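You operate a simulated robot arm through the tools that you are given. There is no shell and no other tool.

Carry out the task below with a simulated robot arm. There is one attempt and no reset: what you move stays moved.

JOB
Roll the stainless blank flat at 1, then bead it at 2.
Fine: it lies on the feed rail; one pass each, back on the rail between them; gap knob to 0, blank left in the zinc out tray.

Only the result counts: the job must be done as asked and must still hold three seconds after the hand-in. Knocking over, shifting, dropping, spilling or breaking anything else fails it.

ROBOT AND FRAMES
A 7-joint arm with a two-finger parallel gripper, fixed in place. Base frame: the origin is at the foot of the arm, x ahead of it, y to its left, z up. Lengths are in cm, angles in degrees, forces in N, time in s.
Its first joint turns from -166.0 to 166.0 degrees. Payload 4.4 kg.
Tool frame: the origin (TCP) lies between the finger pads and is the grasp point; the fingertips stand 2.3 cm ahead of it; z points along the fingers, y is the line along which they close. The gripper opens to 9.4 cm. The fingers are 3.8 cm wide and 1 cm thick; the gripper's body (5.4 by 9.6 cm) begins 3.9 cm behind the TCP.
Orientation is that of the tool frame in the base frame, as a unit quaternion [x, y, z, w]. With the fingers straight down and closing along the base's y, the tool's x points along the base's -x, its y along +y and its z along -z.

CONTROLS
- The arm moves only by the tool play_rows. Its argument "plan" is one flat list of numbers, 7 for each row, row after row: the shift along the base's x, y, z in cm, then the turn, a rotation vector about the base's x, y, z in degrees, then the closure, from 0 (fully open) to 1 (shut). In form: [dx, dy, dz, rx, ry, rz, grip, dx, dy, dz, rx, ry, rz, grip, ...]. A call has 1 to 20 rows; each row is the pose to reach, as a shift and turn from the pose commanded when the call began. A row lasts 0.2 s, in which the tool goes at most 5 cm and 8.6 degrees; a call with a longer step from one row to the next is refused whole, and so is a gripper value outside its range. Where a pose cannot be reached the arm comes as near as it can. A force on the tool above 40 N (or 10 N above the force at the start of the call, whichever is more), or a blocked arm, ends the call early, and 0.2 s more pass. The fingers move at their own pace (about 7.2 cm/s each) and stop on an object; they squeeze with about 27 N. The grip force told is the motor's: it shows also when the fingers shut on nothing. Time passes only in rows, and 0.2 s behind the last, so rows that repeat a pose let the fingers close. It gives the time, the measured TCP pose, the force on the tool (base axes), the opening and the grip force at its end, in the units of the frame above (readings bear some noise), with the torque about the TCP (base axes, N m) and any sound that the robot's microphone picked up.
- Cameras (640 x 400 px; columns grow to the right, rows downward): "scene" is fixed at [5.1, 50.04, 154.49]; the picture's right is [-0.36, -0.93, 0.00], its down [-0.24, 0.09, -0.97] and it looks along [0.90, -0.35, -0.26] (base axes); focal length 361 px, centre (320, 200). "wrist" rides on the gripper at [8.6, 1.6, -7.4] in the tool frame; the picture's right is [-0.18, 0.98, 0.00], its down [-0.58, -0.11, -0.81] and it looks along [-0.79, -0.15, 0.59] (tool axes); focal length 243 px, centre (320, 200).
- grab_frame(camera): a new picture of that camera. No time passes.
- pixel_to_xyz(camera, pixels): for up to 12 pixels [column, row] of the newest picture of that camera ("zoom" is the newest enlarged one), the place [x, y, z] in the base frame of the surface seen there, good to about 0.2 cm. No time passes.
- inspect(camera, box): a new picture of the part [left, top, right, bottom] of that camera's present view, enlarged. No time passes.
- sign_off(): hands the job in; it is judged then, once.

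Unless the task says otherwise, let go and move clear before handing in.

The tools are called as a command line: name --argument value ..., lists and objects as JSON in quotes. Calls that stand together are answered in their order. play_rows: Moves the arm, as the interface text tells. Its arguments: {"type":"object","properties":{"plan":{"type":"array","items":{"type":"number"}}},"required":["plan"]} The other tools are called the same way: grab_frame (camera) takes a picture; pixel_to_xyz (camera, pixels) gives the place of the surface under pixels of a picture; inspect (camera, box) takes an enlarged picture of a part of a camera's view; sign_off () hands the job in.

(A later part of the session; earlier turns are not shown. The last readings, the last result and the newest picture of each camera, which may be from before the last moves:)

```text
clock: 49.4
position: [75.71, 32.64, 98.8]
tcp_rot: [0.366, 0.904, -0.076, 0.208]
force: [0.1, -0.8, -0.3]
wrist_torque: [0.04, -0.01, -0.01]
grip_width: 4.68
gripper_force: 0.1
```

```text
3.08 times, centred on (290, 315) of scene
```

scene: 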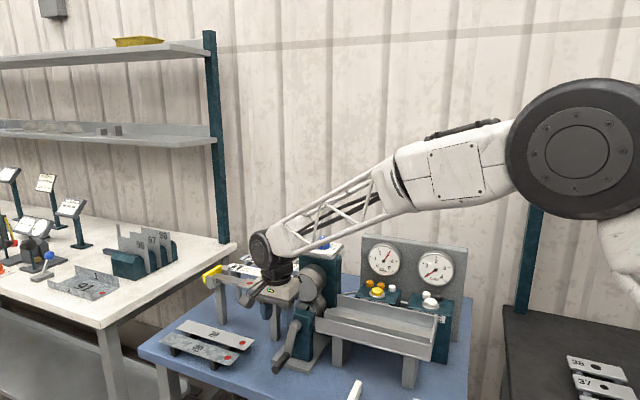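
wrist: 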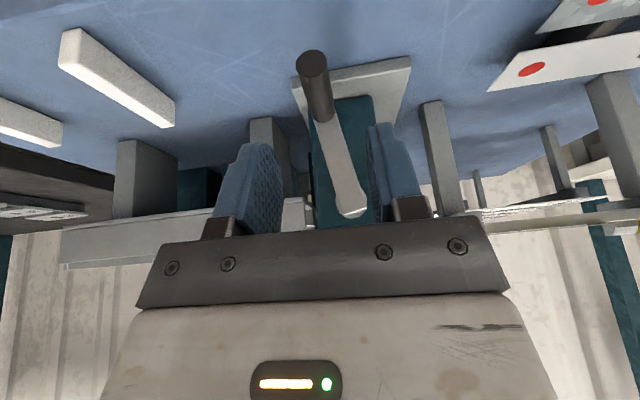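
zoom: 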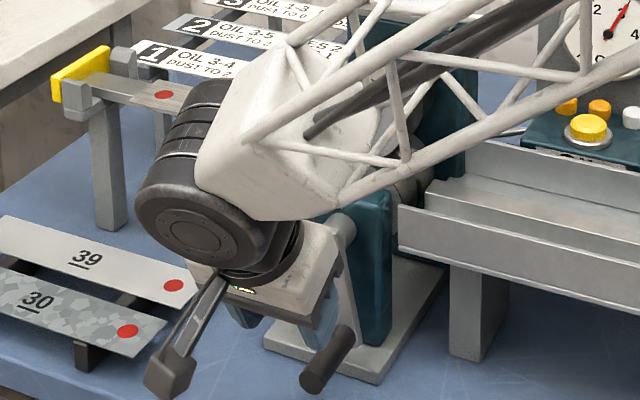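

The handle sits between the fingers in the wrist view (px 318,85). I'll advance along the tool axis in two stages.

play_rows --plan '[0.75, -0.7, -2.3, 0, 0, 0, 0.5, 1.5, -1.4, -4.6, 0, 0, 0, 0.5, 2.0, -1.9, -6, 0, 0, 0, 0.5]'

grab_frame --camera "wrist"

inspect --camera "scene" --box '[250, 290, 350, 390]'

```text
clock: 50.2
position: [77.56, 30.91, 92.88]
tcp_rot: [0.366, 0.904, -0.077, 0.207]
force: [0.0, 0.5, 0.1]
wrist_torque: [0.0, 0.03, 0.03]
grip_width: 4.73
gripper_force: 0.1
```

```text
taken
```

wrist: 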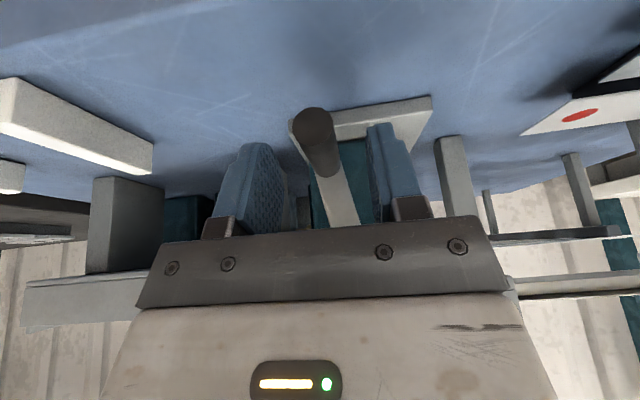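

```text
4.00 times, centred on (300, 340) of scene
```

zoom: 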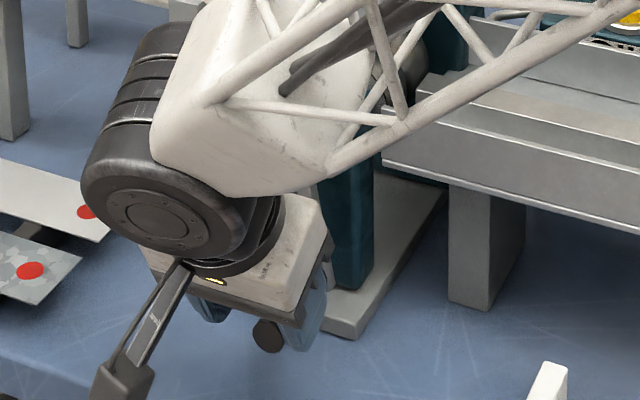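

play_rows --plan '[0.5, -0.5, -1.5, 0, 0, 0, 0.5, 1.0, -0.9, -2.8, 0, 0, 0, 0.5, 1.0, -0.9, -2.8, 0, 0, 0, 0.7, 1.0, -0.9, -2.8, 0, 0, 0, 0.82, 1.0, -0.9, -2.8, 0, 0, 0, 0.82, 1.0, -0.9, -2.8, 0, 0, 0, 0.82]'

grab_frame --camera "wrist"

inspect --camera "scene" --box '[250, 290, 350, 390]'

```text
clock: 51.6
position: [78.74, 30.08, 89.98]
tcp_rot: [0.366, 0.904, -0.077, 0.208]
force: [1.4, 0.4, -4.5]
wrist_torque: [-0.01, 0.15, -1.37]
grip_width: 2.19
gripper_force: 44.8
```

```text
taken
```

wrist: 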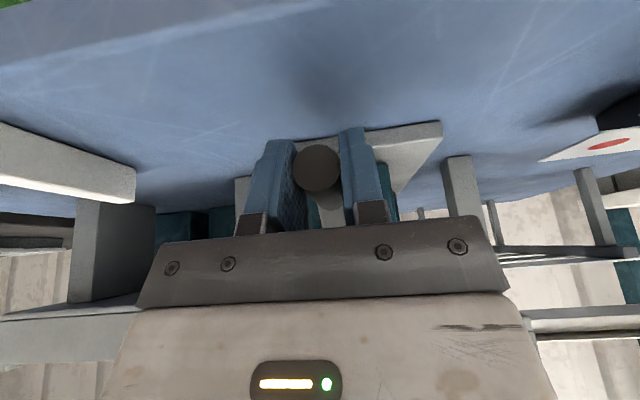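

```text
4.00 times, centred on (300, 340) of scene
```

zoom: 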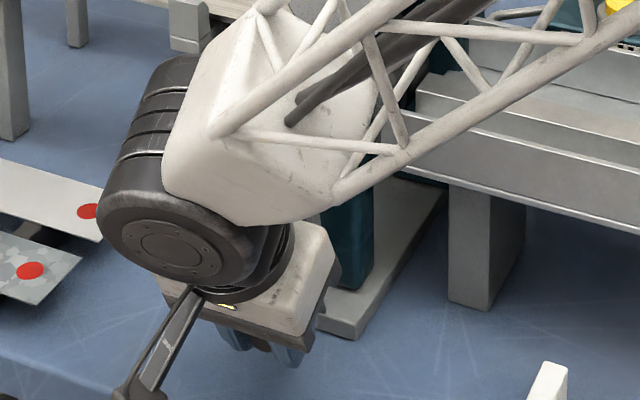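

The handle is gripped (2.19 cm). Before turning I'll check where the blank's dot and tail are to know whether its tip is still in the nip.

inspect --camera "scene" --box '[210, 250, 320, 320]'

pixel_to_xyz --camera "scene" --pixels '[[263, 281], [254, 280], [275, 284]]'

```text
5.71 times, centred on (265, 285) of scene
```

zoom: 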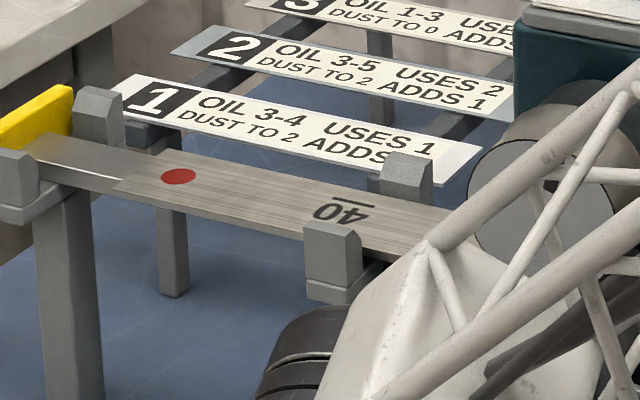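

```text
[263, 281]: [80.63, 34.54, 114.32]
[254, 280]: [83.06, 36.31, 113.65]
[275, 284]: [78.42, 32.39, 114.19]
```

pixel_to_xyz --camera "zoom" --pixels '[[178, 176], [122, 168], [150, 205], [400, 210], [330, 245]]'

```text
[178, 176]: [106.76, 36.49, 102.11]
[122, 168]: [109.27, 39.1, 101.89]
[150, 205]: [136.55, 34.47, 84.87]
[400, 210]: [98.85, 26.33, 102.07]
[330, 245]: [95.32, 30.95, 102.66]
```

The dot is at u≈-100.8, so the tip sits at about -78.9, backed out ~1.5 cm short of the nip. I'll release the crank and feed the blank in again first.

play_rows --plan '[0, 0, 0, 0, 0, 0, 0.6, 0, 0, 0, 0, 0, 0, 0.5, -1, 1, 3, 0, 0, 0, 0.5, -2.2, 2.1, 6.5, 0, 0, 0, 0.5, -3.4, 3.3, 10.5, 0, 0, 0, 0.5, -4, 4.5, 15, 4.4, 4.5, 0, 0.5, -3, 6, 19, 8.8, 9, 0, 0.4, -1, 7, 23, 13.2, 13.5, 0, 0.3, 1, 7, 26, 17.5, 17.85, 0, 0.25]'

inspect --camera "scene" --box '[210, 250, 370, 380]'

```text
clock: 53.6
position: [79.5, 36.9, 115.93]
tcp_rot: [0.377, 0.926, 0.007, 0.007]
force: [0.6, -0.7, 0.0]
wrist_torque: [-0.03, -0.02, 0.0]
grip_width: 7.03
gripper_force: 0.0
```

```text
3.08 times, centred on (290, 315) of scene
```

zoom: 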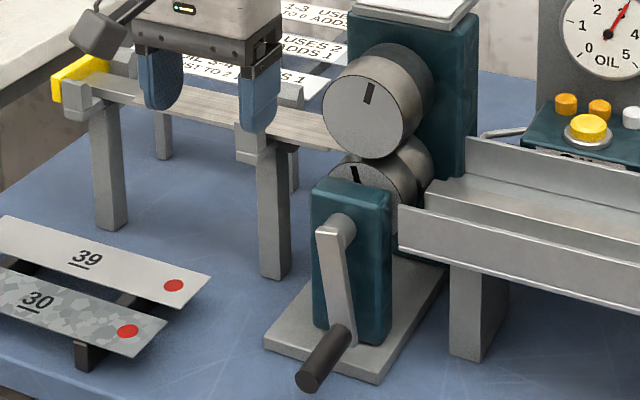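

Clean release. Now I'll swing back over the blank (+90° turn) to grip it at u≈-99.

play_rows --plan '[0.5, 0.5, 2, 0, 0, 8, 0.25, 2, 1, 3, 0, 0, 16, 0.25, 4, 1, 3, 0, 0, 24, 0.25, 6, 1, 3, 0, 0, 32, 0.25, 8.5, 1, 3, 0, 0, 40, 0.25, 11, 1, 3, 0, 0, 48, 0.25, 14, 0.5, 3, 0, 0, 56, 0.25, 17, 0, 3, 0, 0, 64, 0.25, 20, -0.5, 3, 0, 0, 72, 0.25, 23, -1, 3, 0, 0, 80, 0.25, 25.5, -1.5, 2, 0, 0, 88, 0.25, 26.1, -1.7, -1, 0, 0, 90, 0.25, 26.1, -1.7, -5, 0, 0, 90, 0.25, 26.1, -1.7, -8, 0, 0, 90, 0.25]'

grab_frame --camera "wrist"

pixel_to_xyz --camera "wrist" --pixels '[[280, 30], [350, 30], [290, 60], [355, 60], [330, 160], [320, 40]]'

```text
clock: 56.6
position: [105.73, 35.1, 108.09]
tcp_rot: [-0.388, 0.922, 0.009, 0.001]
force: [-0.3, -0.1, 0.8]
wrist_torque: [-0.03, -0.02, 0.01]
grip_width: 7.09
gripper_force: 0.1
```

```text
taken
```

wrist: 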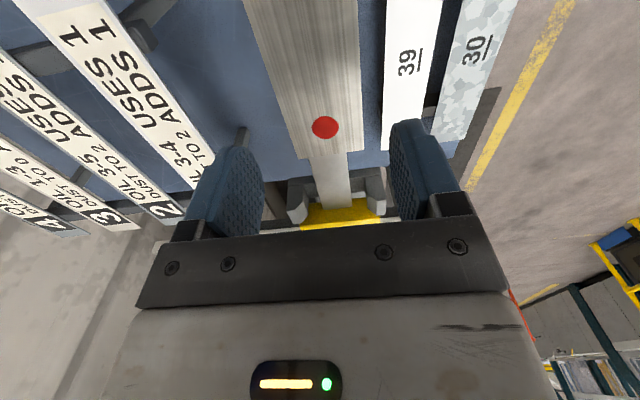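

```text
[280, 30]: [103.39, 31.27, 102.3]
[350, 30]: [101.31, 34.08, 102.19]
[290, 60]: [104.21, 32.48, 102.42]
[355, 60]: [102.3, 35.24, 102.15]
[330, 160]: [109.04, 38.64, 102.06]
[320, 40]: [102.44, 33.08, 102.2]
```

play_rows --plan '[-0.15, 0.15, -2, 0, 0, 0, 0.25, -0.15, 0.15, -4.4, 0, 0, 0, 0.25, -0.15, 0.15, -4.4, 0, 0, 0, 0.45, -0.15, 0.15, -4.4, 0, 0, 0, 0.6, -0.15, 0.15, -4.4, 0, 0, 0, 0.6, -0.15, 0.15, -4.4, 0, 0, 0, 0.6, -0.5, -0.21, -4.4, 0, 0, 0, 0.6, -0.85, -0.56, -4.4, 0, 0, 0, 0.6, -1.2, -0.92, -4.4, 0, 0, 0, 0.6, -1.55, -1.28, -4.35, 0, 0, 0, 0.6]'

inspect --camera "scene" --box '[210, 240, 370, 380]'

```text
clock: 58.8
position: [104.16, 33.95, 103.78]
tcp_rot: [-0.388, 0.922, 0.009, 0.001]
force: [-0.2, 0.0, -0.8]
wrist_torque: [0.04, -0.04, 0.03]
grip_width: 4.92
gripper_force: 27.1
```

```text
2.86 times, centred on (290, 310) of scene
```

zoom: 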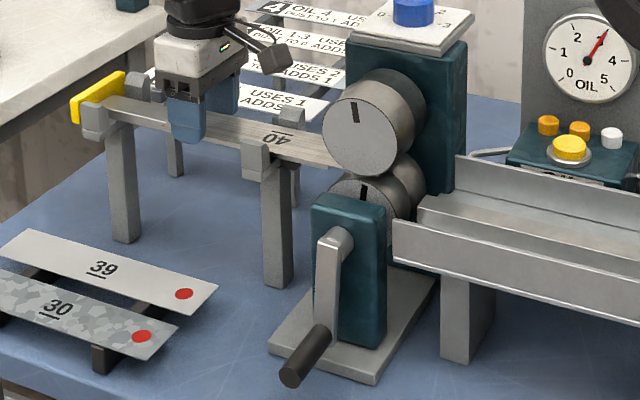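

The blank bites again and the rolls turn with it. I'll push about 3.5 cm further.

play_rows --plan '[-0.35, -0.36, 0.02, 0, 0, 0, 0.6, -0.7, -0.71, 0.02, 0, 0, 0, 0.6, -1.05, -1.07, 0.02, 0, 0, 0, 0.6, -1.4, -1.43, 0.02, 0, 0, 0, 0.6, -1.75, -1.79, 0.02, 0, 0, 0, 0.6, -2.1, -2.14, 0.02, 0, 0, 0, 0.6, -2.45, -2.5, 0.02, 0, 0, 0, 0.6]'

inspect --camera "scene" --box '[210, 240, 370, 380]'

```text
clock: 60.4
position: [101.73, 31.5, 103.72]
tcp_rot: [-0.388, 0.921, 0.01, 0.001]
force: [-0.3, 0.4, -1.4]
wrist_torque: [0.02, -0.03, 0.01]
grip_width: 4.93
gripper_force: 27.3
```

```text
2.86 times, centred on (290, 310) of scene
```

zoom: 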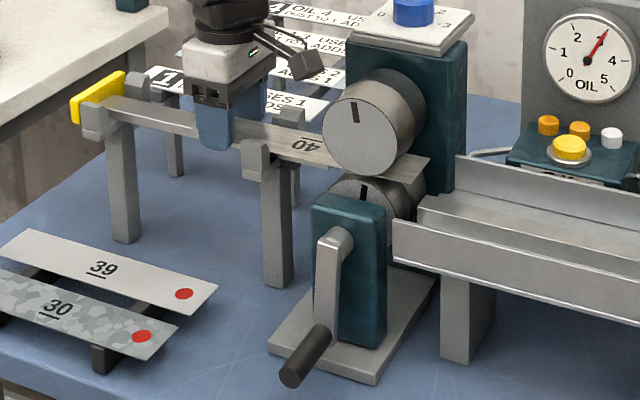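

The tip shows clearly beyond the rolls now (zoom px 430,160). Release, lift, and go to the crank with the leaned tool.

play_rows --plan '[0, 0, 0, 0, 0, 0, 0.4, 0, 0, 0, 0, 0, 0, 0.25, 0, 0, 0, 0, 0, 0, 0.2, 0, 0, 3, 0, 0, 0, 0.2, 0, 0, 7, 0, 0, -4, 0.2, -1, 0.5, 11, 0, 0, -12, 0.2, -3, 1.5, 14, 0, 0, -20, 0.2, -6, 3, 16, 0, 0, -28, 0.2, -9, 4.5, 16, 0, 0, -36, 0.2, -12, 5.5, 16, 0, 0, -44, 0.2, -15, 6.5, 16, 0, 0, -52, 0.2, -18, 7, 16, 0, 0, -60, 0.2, -21, 7.5, 16, 0, 0, -68, 0.2, -24, 7.5, 15, 0, 0, -76, 0.2, -26, 7.5, 13, 0, 0, -84, 0.2, -27, 7.5, 10, 0, 0, -90, 0.3]'

grab_frame --camera "wrist"

inspect --camera "scene" --box '[210, 240, 370, 380]'

```text
clock: 63.8
position: [74.65, 38.99, 113.68]
tcp_rot: [0.378, 0.926, 0.005, 0.007]
force: [0.4, -0.4, 0.5]
wrist_torque: [-0.03, 0.02, -0.04]
grip_width: 6.57
gripper_force: 0.1
```

```text
taken
```

wrist: 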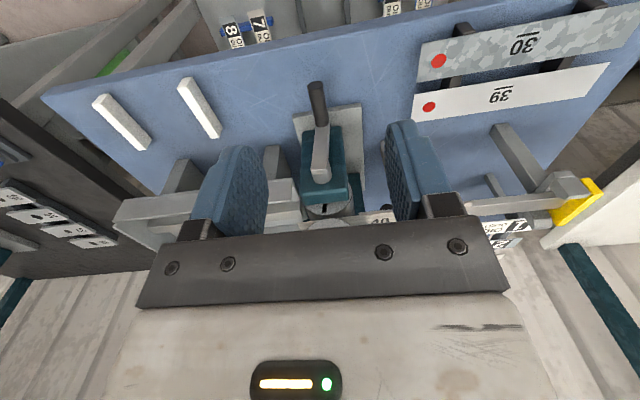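

```text
2.86 times, centred on (290, 310) of scene
```

zoom: 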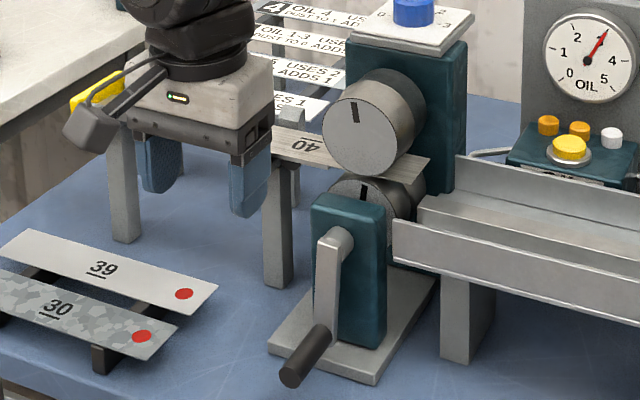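

pixel_to_xyz --camera "wrist" --pixels '[[317, 90], [318, 100], [320, 112], [313, 100], [324, 100], [320, 150], [322, 175], [318, 108]]'

```text
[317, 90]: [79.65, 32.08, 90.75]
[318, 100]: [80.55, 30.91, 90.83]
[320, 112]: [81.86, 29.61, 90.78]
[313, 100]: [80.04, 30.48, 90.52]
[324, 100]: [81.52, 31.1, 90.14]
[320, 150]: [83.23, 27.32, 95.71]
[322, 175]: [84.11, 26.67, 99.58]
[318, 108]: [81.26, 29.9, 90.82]
```

The handle centre is now at about (80.15,31.35,89.75). I'll tilt and approach along the tool axis, then close on it.

play_rows --plan '[0.6, -1.2, -3.5, -4.4, -4.5, 0, 0.4, 1.2, -2.4, -7.5, -8.8, -9, 0, 0.5, 1.9, -3.6, -11.5, -13.2, -13.5, 0, 0.5, 2.5, -4.7, -14.8, -17.5, -17.85, 0, 0.5, 3.2, -5.4, -17, -17.5, -17.85, 0, 0.5, 4, -6.2, -19.4, -17.5, -17.85, 0, 0.5, 4.8, -6.95, -21.8, -17.5, -17.85, 0, 0.5, 5.5, -7.65, -23.9, -17.5, -17.85, 0, 0.5, 5.5, -7.65, -23.9, -17.5, -17.85, 0, 0.5]'

grab_frame --camera "wrist"

```text
clock: 65.8
position: [80.22, 31.27, 90.07]
tcp_rot: [0.366, 0.904, -0.076, 0.207]
force: [0.3, 0.5, 0.1]
wrist_torque: [0.0, 0.0, -0.03]
grip_width: 4.69
gripper_force: 0.0
```

```text
taken
```

wrist: 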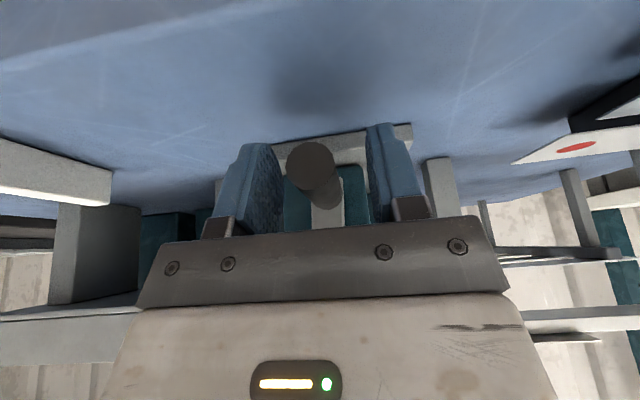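

The handle is between the fingers. Closing.

play_rows --plan '[-0.2, -0.2, 0, 0, 0, 0, 0.65, -0.2, -0.2, 0, 0, 0, 0, 0.8, -0.2, -0.2, 0, 0, 0, 0, 0.82, -0.2, -0.2, 0, 0, 0, 0, 0.82]'

```text
clock: 66.8
position: [80.06, 31.06, 89.99]
tcp_rot: [0.367, 0.904, -0.077, 0.206]
force: [0.8, 1.9, -4.5]
wrist_torque: [0.09, 0.08, -1.56]
grip_width: 2.23
gripper_force: 45.4
```

Gripped firmly. I'll start cranking clockwise (handle toward -u and up) with a small trial arc to 20°.

play_rows --plan '[0.5, 0.51, 0.1, 0, 0, -1, 0.82, 1.02, 1.04, 0.26, 0, 0, -1, 0.82, 1.53, 1.56, 0.49, 0, 0, -1, 0.82]'

inspect --camera "scene" --box '[210, 240, 370, 380]'

```text
clock: 67.6
position: [81.42, 32.64, 90.37]
tcp_rot: [0.374, 0.901, -0.079, 0.206]
force: [10.3, -17.3, -1.9]
wrist_torque: [0.21, -0.23, -0.05]
grip_width: 2.18
gripper_force: 45.2
```

```text
2.86 times, centred on (290, 310) of scene
```

zoom: 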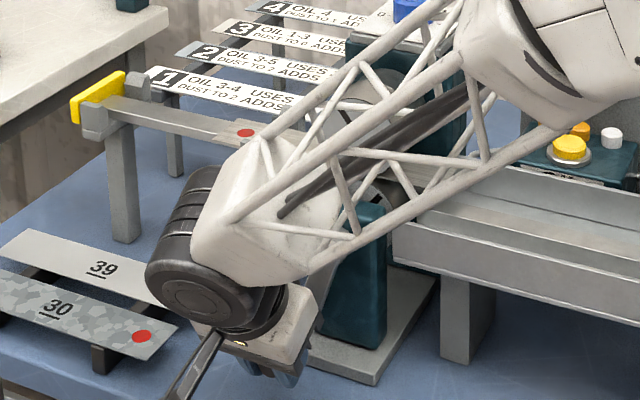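

Only 20 N along the handle axis, caused by a slightly rotated plane. I'll correct the direction and continue to 40°.

play_rows --plan '[0.54, 0.45, 0.29, 0, 0, 0, 0.82, 1.03, 0.92, 0.645, 0, 0, 0, 0.82, 1.49, 1.37, 1.05, 0, 0, 0, 0.82, 1.93, 1.79, 1.52, 0, 0, 0, 0.82]'

inspect --camera "scene" --box '[210, 240, 370, 380]'

```text
clock: 68.6
position: [83.43, 34.52, 92.02]
tcp_rot: [0.374, 0.901, -0.078, 0.207]
force: [-9.0, 6.9, -4.2]
wrist_torque: [0.17, -0.25, -0.34]
grip_width: 2.19
gripper_force: 44.8
```

```text
2.86 times, centred on (290, 310) of scene
```

zoom: 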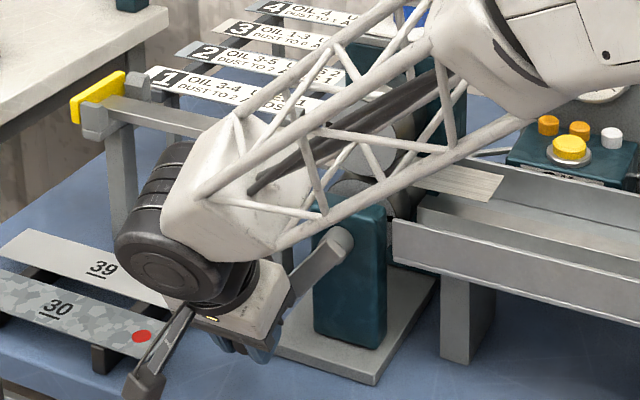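

The blank is feeding through into the tray (tip at zoom px 500,190), and the forces stay small. I'll continue to 60°.

play_rows --plan '[0.4, 0.395, 0.515, 0, 0, 0, 0.82, 0.77, 0.757, 1.08, 0, 0, 0, 0.82, 1.1, 1.084, 1.68, 0, 0, 0, 0.82, 1.39, 1.37, 2.33, 0, 0, 0, 0.82]'

inspect --camera "scene" --box '[210, 240, 450, 380]'

```text
clock: 69.6
position: [84.86, 35.74, 94.39]
tcp_rot: [0.374, 0.901, -0.077, 0.207]
force: [0.4, 2.7, -4.5]
wrist_torque: [0.08, -0.28, -0.25]
grip_width: 2.17
gripper_force: 44.8
```

```text
2.67 times, centred on (330, 310) of scene
```

zoom: 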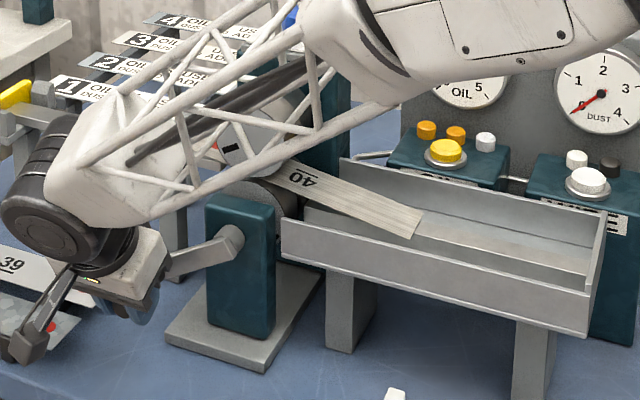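

Working well. Continuing to 80°.

play_rows --plan '[0.25, 0.247, 0.68, 0, 0, 0, 0.82, 0.46, 0.452, 1.38, 0, 0, 0, 0.82, 0.62, 0.613, 2.11, 0, 0, 0, 0.82, 0.74, 0.73, 2.86, 0, 0, 0, 0.82]'

inspect --camera "scene" --box '[210, 240, 450, 380]'

```text
clock: 70.6
position: [85.61, 36.57, 97.06]
tcp_rot: [0.375, 0.901, -0.079, 0.206]
force: [-4.8, -7.9, -4.5]
wrist_torque: [0.31, -0.11, -0.24]
grip_width: 2.18
gripper_force: 44.7
```

```text
2.67 times, centred on (330, 310) of scene
```

zoom: 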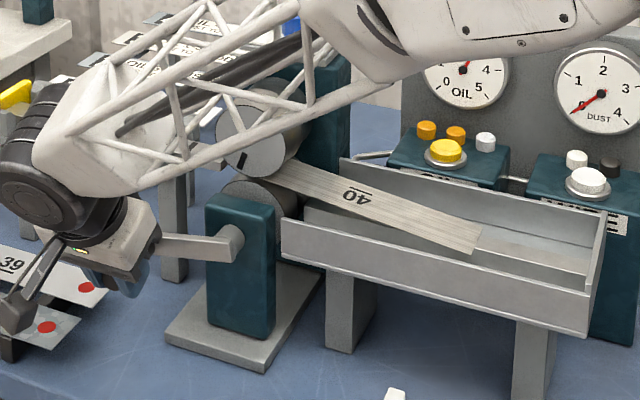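

play_rows --plan '[0.04, 0.04, 0.75, 0, 0, 0, 0.82, 0.06, 0.06, 1.51, 0, 0, 0, 0.82, 0.03, 0.03, 2.27, 0, 0, 0, 0.82, -0.04, -0.04, 3.03, 0, 0, 0, 0.82]'

inspect --camera "scene" --box '[210, 240, 450, 380]'

```text
clock: 71.6
position: [85.61, 36.53, 100.19]
tcp_rot: [0.374, 0.901, -0.076, 0.207]
force: [20.9, 8.6, 0.1]
wrist_torque: [0.23, -0.25, -0.5]
grip_width: 2.18
gripper_force: 45.1
```

```text
2.67 times, centred on (330, 310) of scene
```

zoom: 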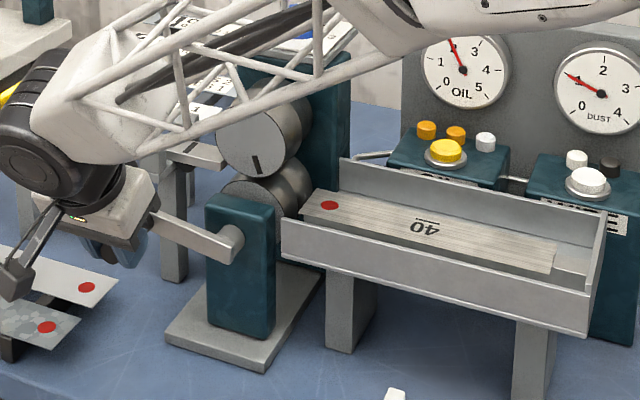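

Pass 1 is complete: the blank lies in the tray, oil reads 2 and dust 1. I'll release the crank and back off along the tool axis.

play_rows --plan '[0.03, 0.02, 0, 0, 0, 0, 0.7, 0.03, 0.02, 0, 0, 0, 0, 0.5, 0.03, 0.02, 0, 0, 0, 0, 0.5, -1, 1, 3, 0, 0, 0, 0.5, -2.2, 2.1, 6.5, 0, 0, 0, 0.5, -3.4, 3.3, 10.5, 0, 0, 0, 0.5, -4, 4, 14, 4.4, 4.5, 0, 0.7, -4, 3, 18, 8.8, 9, 0, 0.9, -4, 0, 21, 13.2, 13.5, 0, 1, -4, -4, 22, 17.5, 17.85, 0, 1]'

grab_frame --camera "scene"

inspect --camera "scene" --box '[270, 230, 480, 380]'

grab_frame --camera "wrist"

```text
clock: 73.8
position: [81.39, 32.52, 122.23]
tcp_rot: [0.383, 0.924, 0.002, 0.004]
force: [-0.6, -0.7, 0.6]
wrist_torque: [0.05, 0.04, 0.01]
grip_width: 0.01
gripper_force: 27.4
```

```text
taken
```

scene: 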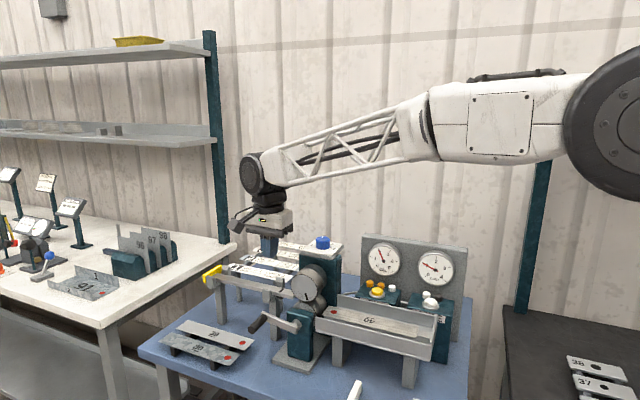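

```text
2.67 times, centred on (375, 305) of scene
```

zoom: 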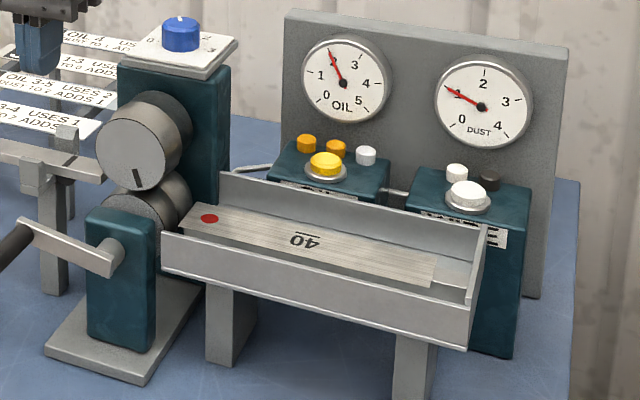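

```text
taken
```

wrist: 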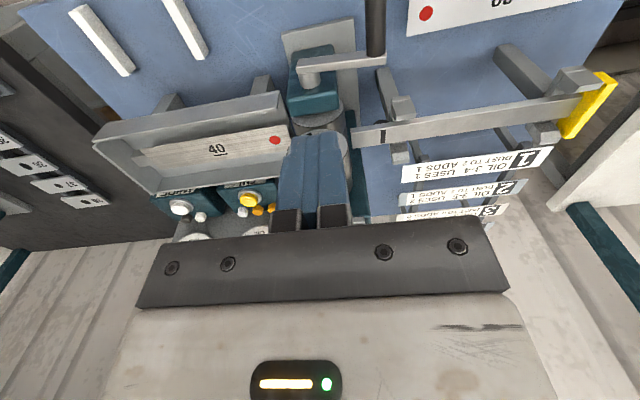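

Oil 2 and dust 1, as the card says. Pressing OIL once more will give 5, within card 2's 3–5, so I'll go press it again.

play_rows --plan '[0.6, -4, 1, 0, 0, 0, 1, 1.2, -8, 1, 0, 0, 0, 1, 1.9, -12, 1, 0, 0, 0, 1, 2.5, -16, 1, 0, 0, 0, 1, 3.1, -20, 1, 0, 0, 0, 1, 3.8, -24, 1, 0, 0, 0, 1, 4.4, -28, 0, 0, 0, 0, 1, 5.0, -31.7, -2, 0, 0, 0, 1, 5.0, -31.7, -6, 0, 0, 0, 1, 5.0, -31.7, -10, 0, 0, 0, 1, 5.0, -31.7, -14, 0, 0, 0, 1, 5.0, -31.7, -16.2, 0, 0, 0, 1]'

grab_frame --camera "wrist"

inspect --camera "scene" --box '[340, 230, 480, 330]'

```text
clock: 76.4
position: [86.72, 0.99, 105.83]
tcp_rot: [0.385, 0.923, 0.002, 0.005]
force: [0.0, 1.1, 0.5]
wrist_torque: [0.02, -0.01, 0.0]
grip_width: 0.0
gripper_force: 26.9
```

```text
taken
```

wrist: 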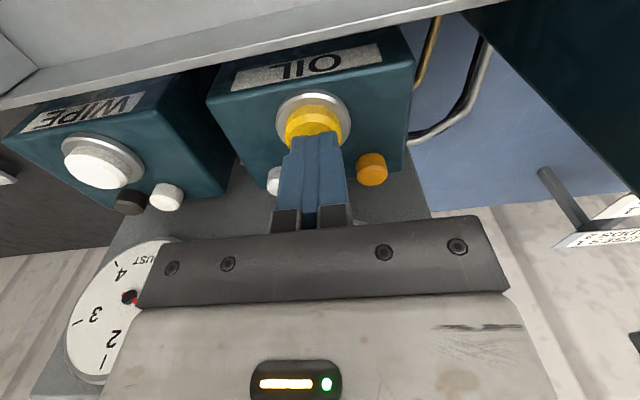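

```text
4.00 times, centred on (410, 280) of scene
```

zoom: 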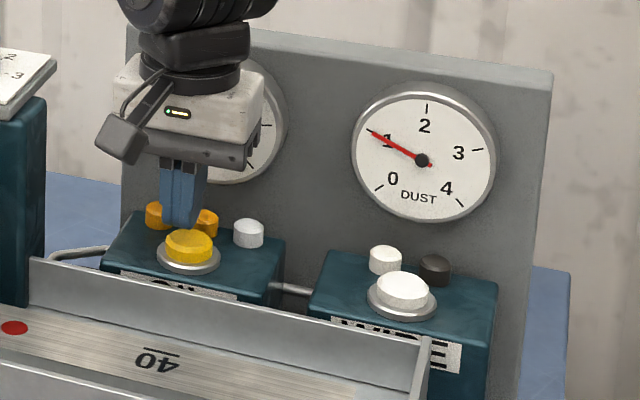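

play_rows --plan '[-0.3, -0.1, -0.5, 0, 0, 0, 1, -0.3, -0.1, -1, 0, 0, 0, 1, -0.3, -0.1, -1.3, 0, 0, 0, 1, -0.3, -0.1, -1.6, 0, 0, 0, 1, -0.3, -0.1, -1.85, 0, 0, 0, 1]'

play_rows --plan '[0, 0, 2, 0, 0, 0, 1, 0, 0, 6, 0, 0, 0, 1, 0, 0, 10, 0, 0, 0, 1, 0, 0, 14, 0, 0, 0, 0.8, 0, 0, 18, 0, 0, 0, 0.4, 0, 0, 21, 0, 0, 0, 0]'

inspect --camera "scene" --box '[340, 230, 480, 330]'

grab_frame --camera "wrist"

```text
clock: 77.6
position: [86.22, 0.79, 104.14]
tcp_rot: [0.384, 0.923, 0.002, 0.006]
force: [-0.8, 1.3, 3.2]
wrist_torque: [0.05, 0.03, 0.02]
grip_width: 0.01
gripper_force: 27.2
heard: click
```

```text
clock: 79.0
position: [85.97, 0.76, 125.09]
tcp_rot: [0.384, 0.923, 0.002, 0.004]
force: [1.1, 0.3, -0.7]
wrist_torque: [-0.01, -0.01, 0.0]
grip_width: 9.41
gripper_force: 0.1
```

```text
4.00 times, centred on (410, 280) of scene
```

zoom: 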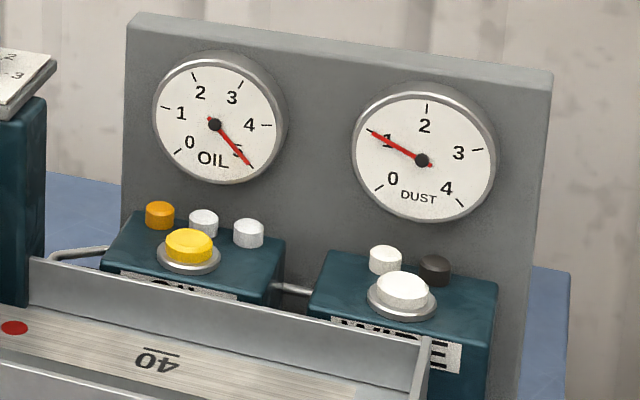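

```text
taken
```

wrist: 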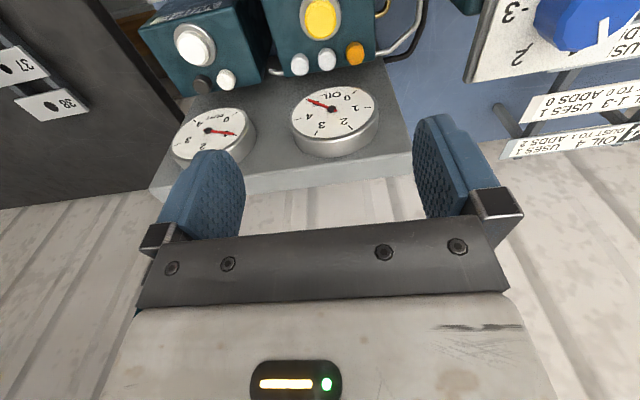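

Oil 5, dust 1 — right for pass 2. While the rolls are empty I'll set the knob to 2, so I move over it with the tool yawed +60° and then turn back -60°.

play_rows --plan '[1.4, 1.5, 0, 0, 0, 7.5, 0, 2.8, 3, 0, 0, 0, 15, 0, 4.2, 4.6, 0, 0, 0, 22.5, 0, 5.6, 6.2, 0, 0, 0, 30, 0, 7, 7.7, 0, 0, 0, 37.5, 0, 8.4, 9.3, 0, 0, 0, 45, 0, 9.8, 10.9, -1, 0, 0, 52.5, 0, 11.2, 12.3, -3, 0, 0, 60, 0, 11.2, 12.3, -5, 0, 0, 60, 0.1, 11.2, 12.3, -5, 0, 0, 60, 0.2]'

grab_frame --camera "wrist"

inspect --camera "scene" --box '[270, 190, 390, 290]'

```text
clock: 81.2
position: [97.43, 13.09, 119.91]
tcp_rot: [-0.129, 0.992, 0.005, 0.004]
force: [0.3, 0.3, 0.1]
wrist_torque: [0.03, 0.01, 0.0]
grip_width: 7.52
gripper_force: 0.1
```

```text
taken
```

wrist: 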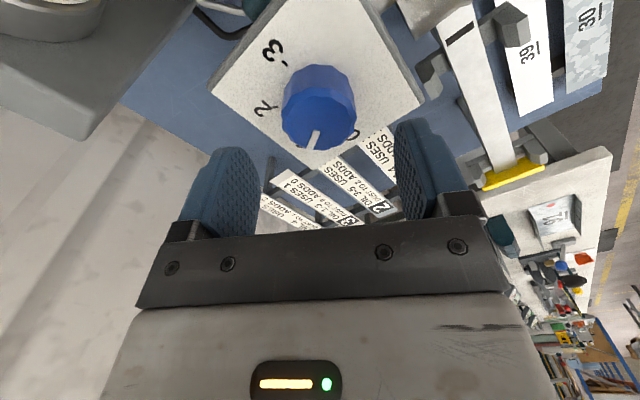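

```text
4.00 times, centred on (330, 240) of scene
```

zoom: 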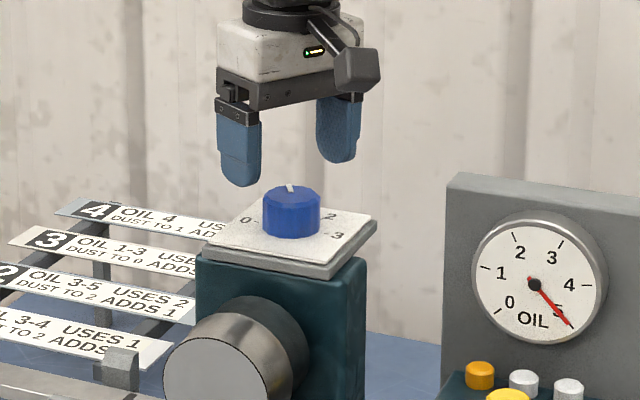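

play_rows --plan '[-0.2, 0, -2, 0, 0, 0, 0.25, -0.2, 0, -3.8, 0, 0, 0, 0.25, -0.2, 0, -3.8, 0, 0, 0, 0.45, -0.2, 0, -3.8, 0, 0, 0, 0.57, -0.2, 0, -3.8, 0, 0, 0, 0.57, -0.2, 0, -3.8, 0, 0, 0, 0.57]'

```text
clock: 82.6
position: [97.49, 13.1, 116.24]
tcp_rot: [-0.129, 0.992, 0.005, 0.004]
force: [2.4, 0.7, 1.1]
wrist_torque: [-0.57, -0.89, 0.02]
grip_width: 4.2
gripper_force: 45.0
```

The force is almost zero, so it's well centred. Turning clockwise in 5° rows.

play_rows --plan '[0, 0, 0, 0, 0, -4, 0.57, 0, 0, 0, 0, 0, -8, 0.57, 0, 0, 0, 0, 0, -12, 0.57, 0, 0, 0, 0, 0, -15, 0.57]'

```text
clock: 83.6
position: [97.37, 13.1, 116.19]
tcp_rot: [0.002, 1.0, 0.004, 0.004]
force: [35.3, 5.6, -2.9]
wrist_torque: [-0.86, -0.99, 0.0]
grip_width: 4.2
gripper_force: 45.4
```

play_rows --plan '[0.07, 0.01, 0, 0, 0, 0, 0.57, 0.07, 0.01, 0, 0, 0, -4, 0.57, 0.08, 0.01, 0, 0, 0, -8, 0.57, 0.08, 0.01, 0, 0, 0, -12, 0.57]'

```text
clock: 84.6
position: [97.33, 13.02, 116.29]
tcp_rot: [0.107, 0.994, 0.003, 0.004]
force: [12.7, 10.8, -5.3]
wrist_torque: [-0.67, -0.62, -0.02]
grip_width: 4.18
gripper_force: 44.6
```

play_rows --plan '[0.03, 0.02, 0, 0, 0, -4, 0.57, 0.03, 0.02, 0, 0, 0, -8, 0.57, 0.03, 0.02, 0, 0, 0, -12, 0.57]'

```text
clock: 85.4
position: [97.35, 13.04, 116.08]
tcp_rot: [0.211, 0.978, 0.003, 0.004]
force: [-14.2, -1.5, -6.7]
wrist_torque: [-0.31, 1.47, -0.01]
grip_width: 4.18
gripper_force: 44.4
```

play_rows --plan '[-0.03, 0, 0, 0, 0, -4, 0.57, -0.03, 0, 0, 0, 0, -8, 0.57, -0.03, 0.01, 0, 0, 0, -12, 0.57]'

```text
clock: 86.2
position: [97.28, 13.08, 116.24]
tcp_rot: [0.312, 0.95, 0.003, 0.005]
force: [-12.9, -10.3, -13.8]
wrist_torque: [-0.5, 0.35, 0.02]
grip_width: 4.22
gripper_force: 44.6
```

play_rows --plan '[-0.03, -0.02, -0.03, 0, 0, -4, 0.57, -0.04, -0.03, -0.03, 0, 0, -9, 0.57]'

grab_frame --camera "wrist"

```text
clock: 86.8
position: [97.25, 12.94, 116.33]
tcp_rot: [0.385, 0.923, 0.003, 0.005]
force: [-14.2, -12.4, -12.9]
wrist_torque: [-0.36, 0.8, -0.01]
grip_width: 4.19
gripper_force: 44.7
```

```text
taken
```

wrist: 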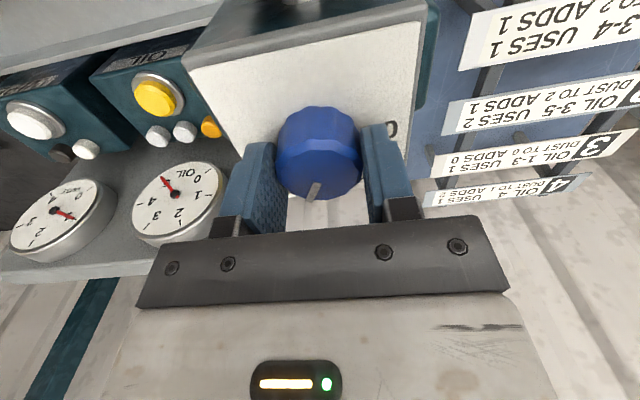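

Turned -60° in all (θ≈-45.3°). I'll ease off, open, lift and check the pointer.

play_rows --plan '[-0.03, -0.03, 0, 0, 0, 0, 0.5, -0.03, -0.03, 0, 0, 0, 0, 0.2, -0.03, -0.03, 0, 0, 0, 0, 0, 0, 0, 3, 0, 0, 0, 0, 0, 0, 7, 0, 0, 0, 0, -3, -1, 10, 0, 0, 0, 0, -6, -3, 13, 0, 0, 0, 0, -9, -5, 14, 0, 0, 0, 0]'

grab_frame --camera "wrist"

inspect --camera "wrist" --box '[350, 0, 520, 130]'

inspect --camera "scene" --box '[290, 220, 360, 270]'

```text
clock: 88.6
position: [88.38, 8.07, 130.27]
tcp_rot: [0.384, 0.923, 0.002, 0.004]
force: [0.0, 0.3, -0.4]
wrist_torque: [0.01, 0.03, 0.05]
grip_width: 9.38
gripper_force: 0.1
```

```text
taken
```

wrist: 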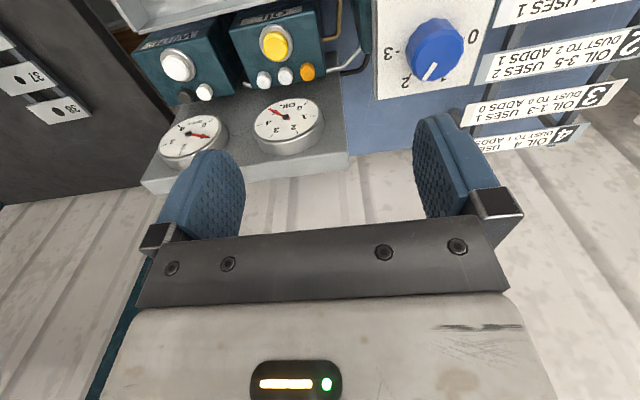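

```text
3.08 times, centred on (435, 65) of wrist
```

zoom: 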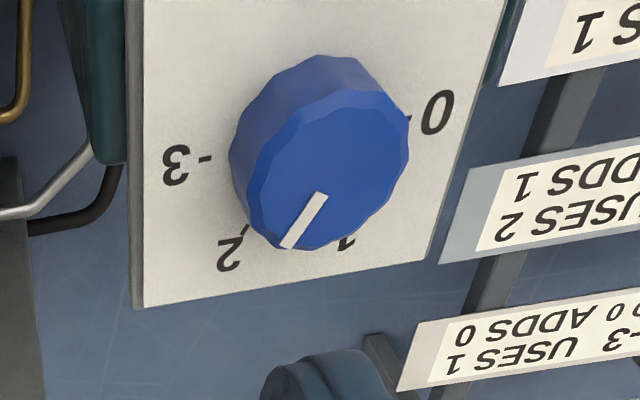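

```text
8.00 times, centred on (325, 245) of scene
```

zoom: 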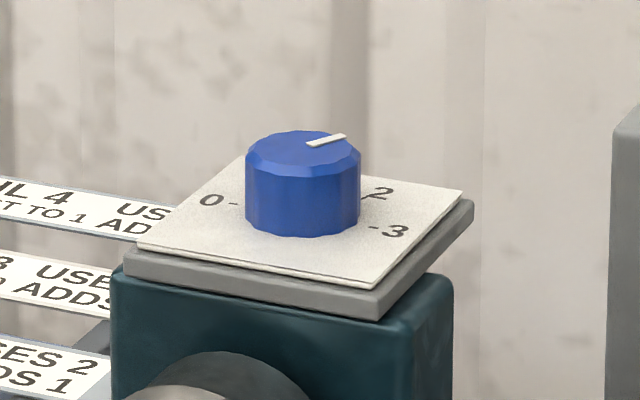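

The pointer is back on 2, matching the starting view. Next I'll locate the blank in the out tray.

inspect --camera "scene" --box '[320, 285, 450, 365]'

pixel_to_xyz --camera "zoom" --pixels '[[115, 65], [95, 80], [345, 150], [325, 180], [240, 120], [110, 70], [60, 90], [480, 190], [400, 195], [400, 145], [300, 205], [200, 60]]'

```text
4.92 times, centred on (385, 325) of scene
```

zoom: 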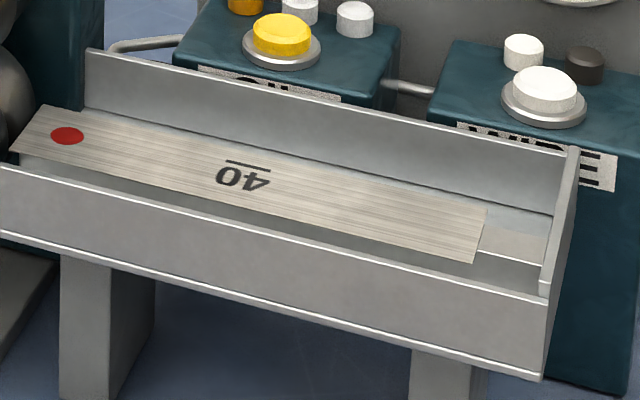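

```text
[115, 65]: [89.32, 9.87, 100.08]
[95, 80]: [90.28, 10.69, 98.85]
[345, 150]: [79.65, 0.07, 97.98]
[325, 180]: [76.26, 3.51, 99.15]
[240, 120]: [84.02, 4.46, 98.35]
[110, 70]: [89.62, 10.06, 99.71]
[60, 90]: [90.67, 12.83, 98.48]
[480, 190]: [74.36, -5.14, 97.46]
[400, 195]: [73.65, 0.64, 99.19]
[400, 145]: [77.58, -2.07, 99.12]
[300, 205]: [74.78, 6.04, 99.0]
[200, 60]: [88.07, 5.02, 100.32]
```

pixel_to_xyz --camera "zoom" --pixels '[[48, 108], [18, 150], [484, 210], [470, 258], [67, 135], [245, 178], [270, 150], [250, 210], [510, 235], [500, 262], [30, 175], [545, 330]]'

```text
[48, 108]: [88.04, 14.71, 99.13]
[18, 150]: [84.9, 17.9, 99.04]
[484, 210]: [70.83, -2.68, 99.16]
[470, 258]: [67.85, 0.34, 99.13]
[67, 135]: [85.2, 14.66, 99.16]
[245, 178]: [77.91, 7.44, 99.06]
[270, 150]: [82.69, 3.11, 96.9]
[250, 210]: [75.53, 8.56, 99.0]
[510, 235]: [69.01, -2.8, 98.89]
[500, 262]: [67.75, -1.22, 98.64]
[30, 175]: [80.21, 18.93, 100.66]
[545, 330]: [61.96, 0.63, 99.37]
```

The blank lies flat on the tray's centre ridge, centre ≈(77.9,7.6), top z≈99.1. I'll turn the tool +90.8° and come down above its middle.

play_rows --plan '[-1, 0, 0, 0, 0, 8, 0, -2, 0, 0, 0, 0, 16, 0, -3, 0, 0, 0, 0, 24, 0, -4, 0, 0, 0, 0, 32, 0, -5, 0, 0, 0, 0, 40, 0, -6, 0, 0, 0, 0, 48, 0, -7, 0, -1, 0, 0, 56, 0, -8, -0.2, -4, 0, 0, 64, 0, -9, -0.3, -7, 0, 0, 72, 0.1, -10, -0.4, -10, 0, 0, 80, 0.2, -10.5, -0.5, -13, 0, 0, 88, 0.25, -10.5, -0.5, -16, 0, 0, 90.8, 0.25, -10.5, -0.5, -20, 0, 0, 90.8, 0.25]'

grab_frame --camera "wrist"

inspect --camera "scene" --box '[310, 250, 450, 360]'

```text
clock: 91.4
position: [77.84, 7.55, 110.32]
tcp_rot: [-0.387, 0.922, 0.005, 0.003]
force: [-0.5, 0.3, 0.2]
wrist_torque: [-0.05, -0.01, -0.02]
grip_width: 7.04
gripper_force: 0.1
```

```text
taken
```

wrist: 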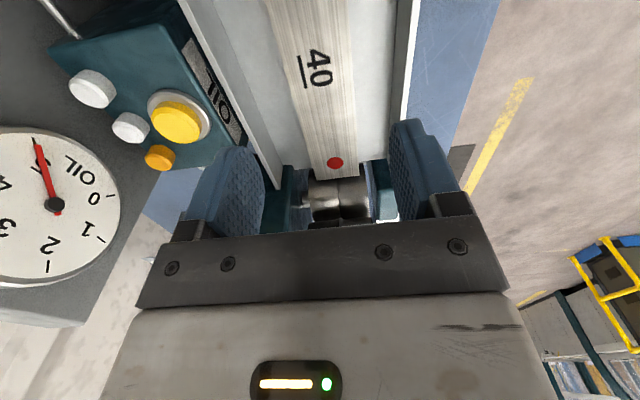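

```text
3.64 times, centred on (380, 305) of scene
```

zoom: 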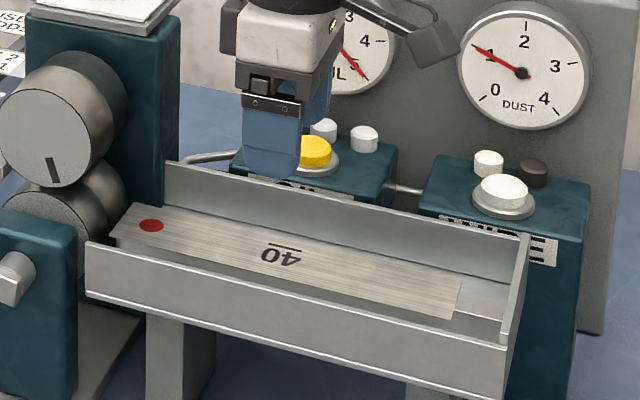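

pixel_to_xyz --camera "wrist" --pixels '[[255, 60], [370, 60], [285, 60], [352, 60], [320, 100], [380, 120], [272, 110], [300, 110], [352, 110]]'

```text
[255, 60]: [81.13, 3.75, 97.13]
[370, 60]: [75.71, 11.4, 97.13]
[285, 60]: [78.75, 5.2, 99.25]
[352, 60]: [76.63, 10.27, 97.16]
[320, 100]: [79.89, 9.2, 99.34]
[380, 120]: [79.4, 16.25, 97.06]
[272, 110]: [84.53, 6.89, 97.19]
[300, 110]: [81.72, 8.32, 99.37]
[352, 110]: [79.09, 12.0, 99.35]
```

The tray floor is z≈97.1 and the blank top 99.25, so there's room for the tips. Descend to TCP 100.8 and close on the blank.

play_rows --plan '[0, 0, -4, 0, 0, 0, 0.25, 0, 0, -7, 0, 0, 0, 0.25, 0, 0, -9, 0, 0, 0, 0.25, 0, 0, -9.6, 0, 0, 0, 0.25, 0, 0, -9.6, 0, 0, 0, 0.4, 0, 0, -9.6, 0, 0, 0, 0.55, 0, 0, -9.6, 0, 0, 0, 0.6, 0, 0, -9.6, 0, 0, 0, 0.6]'

inspect --camera "scene" --box '[310, 250, 450, 360]'

```text
clock: 93.2
position: [77.97, 7.46, 100.7]
tcp_rot: [-0.387, 0.922, 0.007, 0.002]
force: [-0.5, -0.2, 1.1]
wrist_torque: [0.03, -0.07, -0.09]
grip_width: 4.93
gripper_force: 27.0
```

```text
3.64 times, centred on (380, 305) of scene
```

zoom: 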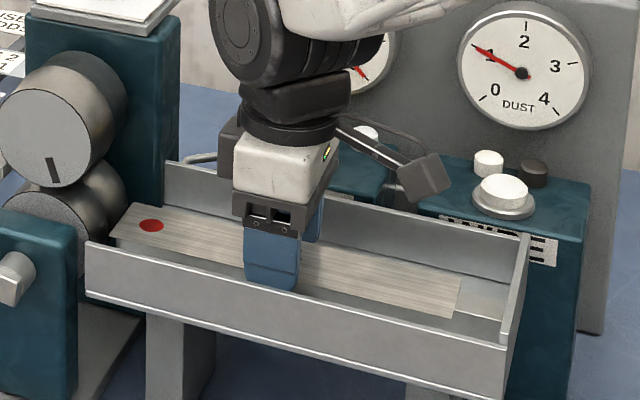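

Gripped at 4.93 cm. I'll lift slowly a few cm and check that it comes up level.

play_rows --plan '[0, 0, 1, 0, 0, 0, 0.62, 0, 0, 2.5, 0, 0, 0, 0.62, 0, 0, 5, 0, 0, 0, 0.62, 0, 0, 8, 0, 0, 0, 0.62]'

inspect --camera "scene" --box '[310, 230, 450, 360]'

grab_frame --camera "wrist"

```text
clock: 94.2
position: [77.77, 7.54, 108.48]
tcp_rot: [-0.387, 0.922, 0.005, 0.002]
force: [0.2, -0.1, -0.2]
wrist_torque: [0.01, -0.01, -0.01]
grip_width: 4.91
gripper_force: 26.7
```

```text
3.08 times, centred on (380, 295) of scene
```

zoom: 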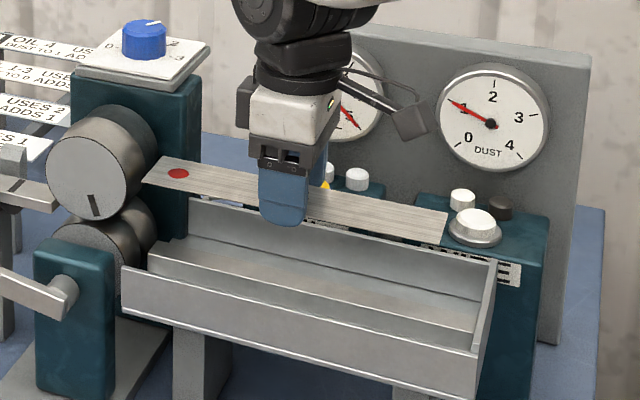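

```text
taken
```

wrist: 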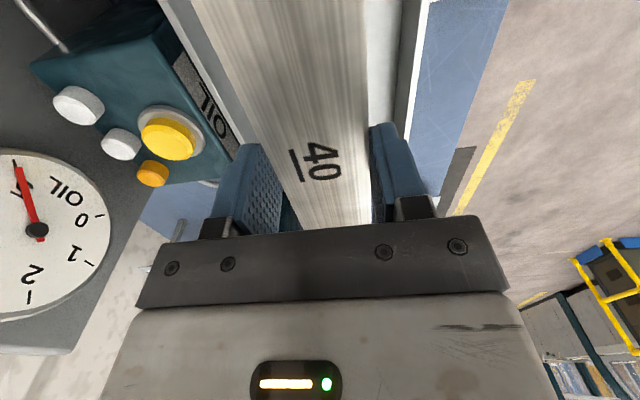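

The blank hangs level and steady. I'll raise to z≈121 and carry it along the feed line back over the rail.

play_rows --plan '[0, 0, 3, 0, 0, 0, 0.62, 0, 0, 6.5, 0, 0, 0, 0.62, 0, 0, 10, 0, 0, 0, 0.62, 1, 1, 12.5, 0, 0, 0, 0.62, 3.5, 3.5, 12.5, 0, 0, 0, 0.62, 6, 6, 12.5, 0, 0, 0, 0.62, 8.5, 8.5, 12.5, 0, 0, 0, 0.62, 11, 11, 12.5, 0, 0, 0, 0.62, 13.5, 13.5, 12.5, 0, 0, 0, 0.62, 16, 16, 12.5, 0, 0, 0, 0.62, 18.5, 18.5, 12.5, 0, 0, 0, 0.62, 21, 21, 12.5, 0, 0, 0, 0.62, 23.5, 23.5, 12.5, 0, 0, 0, 0.62, 25.3, 25.3, 12.5, 0, 0, 0, 0.62, 25.85, 25.9, 11, 0, 0, 0, 0.62, 25.85, 25.9, 8, 0, 0, 0, 0.62]'

grab_frame --camera "wrist"

inspect --camera "scene" --box '[180, 200, 340, 320]'

```text
clock: 97.6
position: [103.59, 33.31, 116.74]
tcp_rot: [-0.388, 0.922, 0.006, 0.002]
force: [-0.3, 0.7, 0.9]
wrist_torque: [0.0, 0.01, -0.03]
grip_width: 4.92
gripper_force: 26.7
```

```text
taken
```

wrist: 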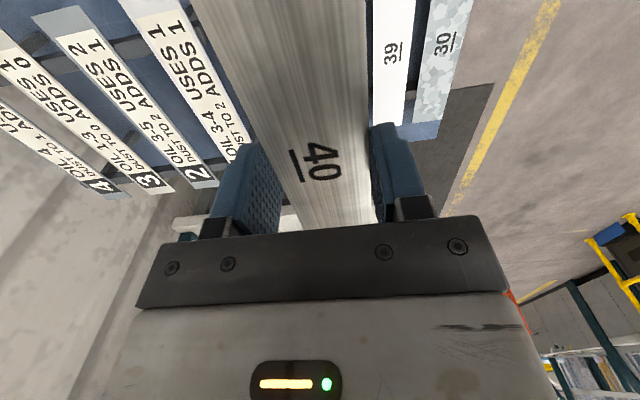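

```text
3.33 times, centred on (260, 260) of scene
```

zoom: 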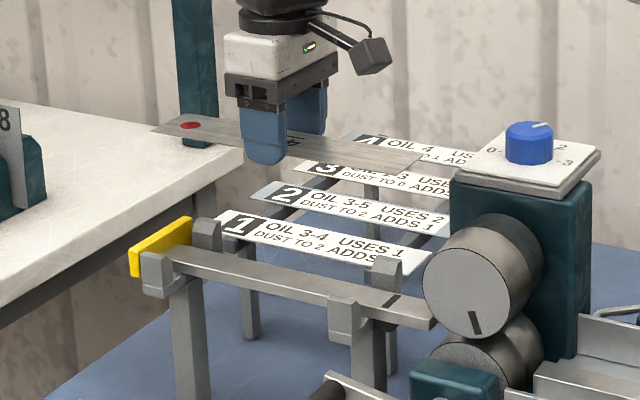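

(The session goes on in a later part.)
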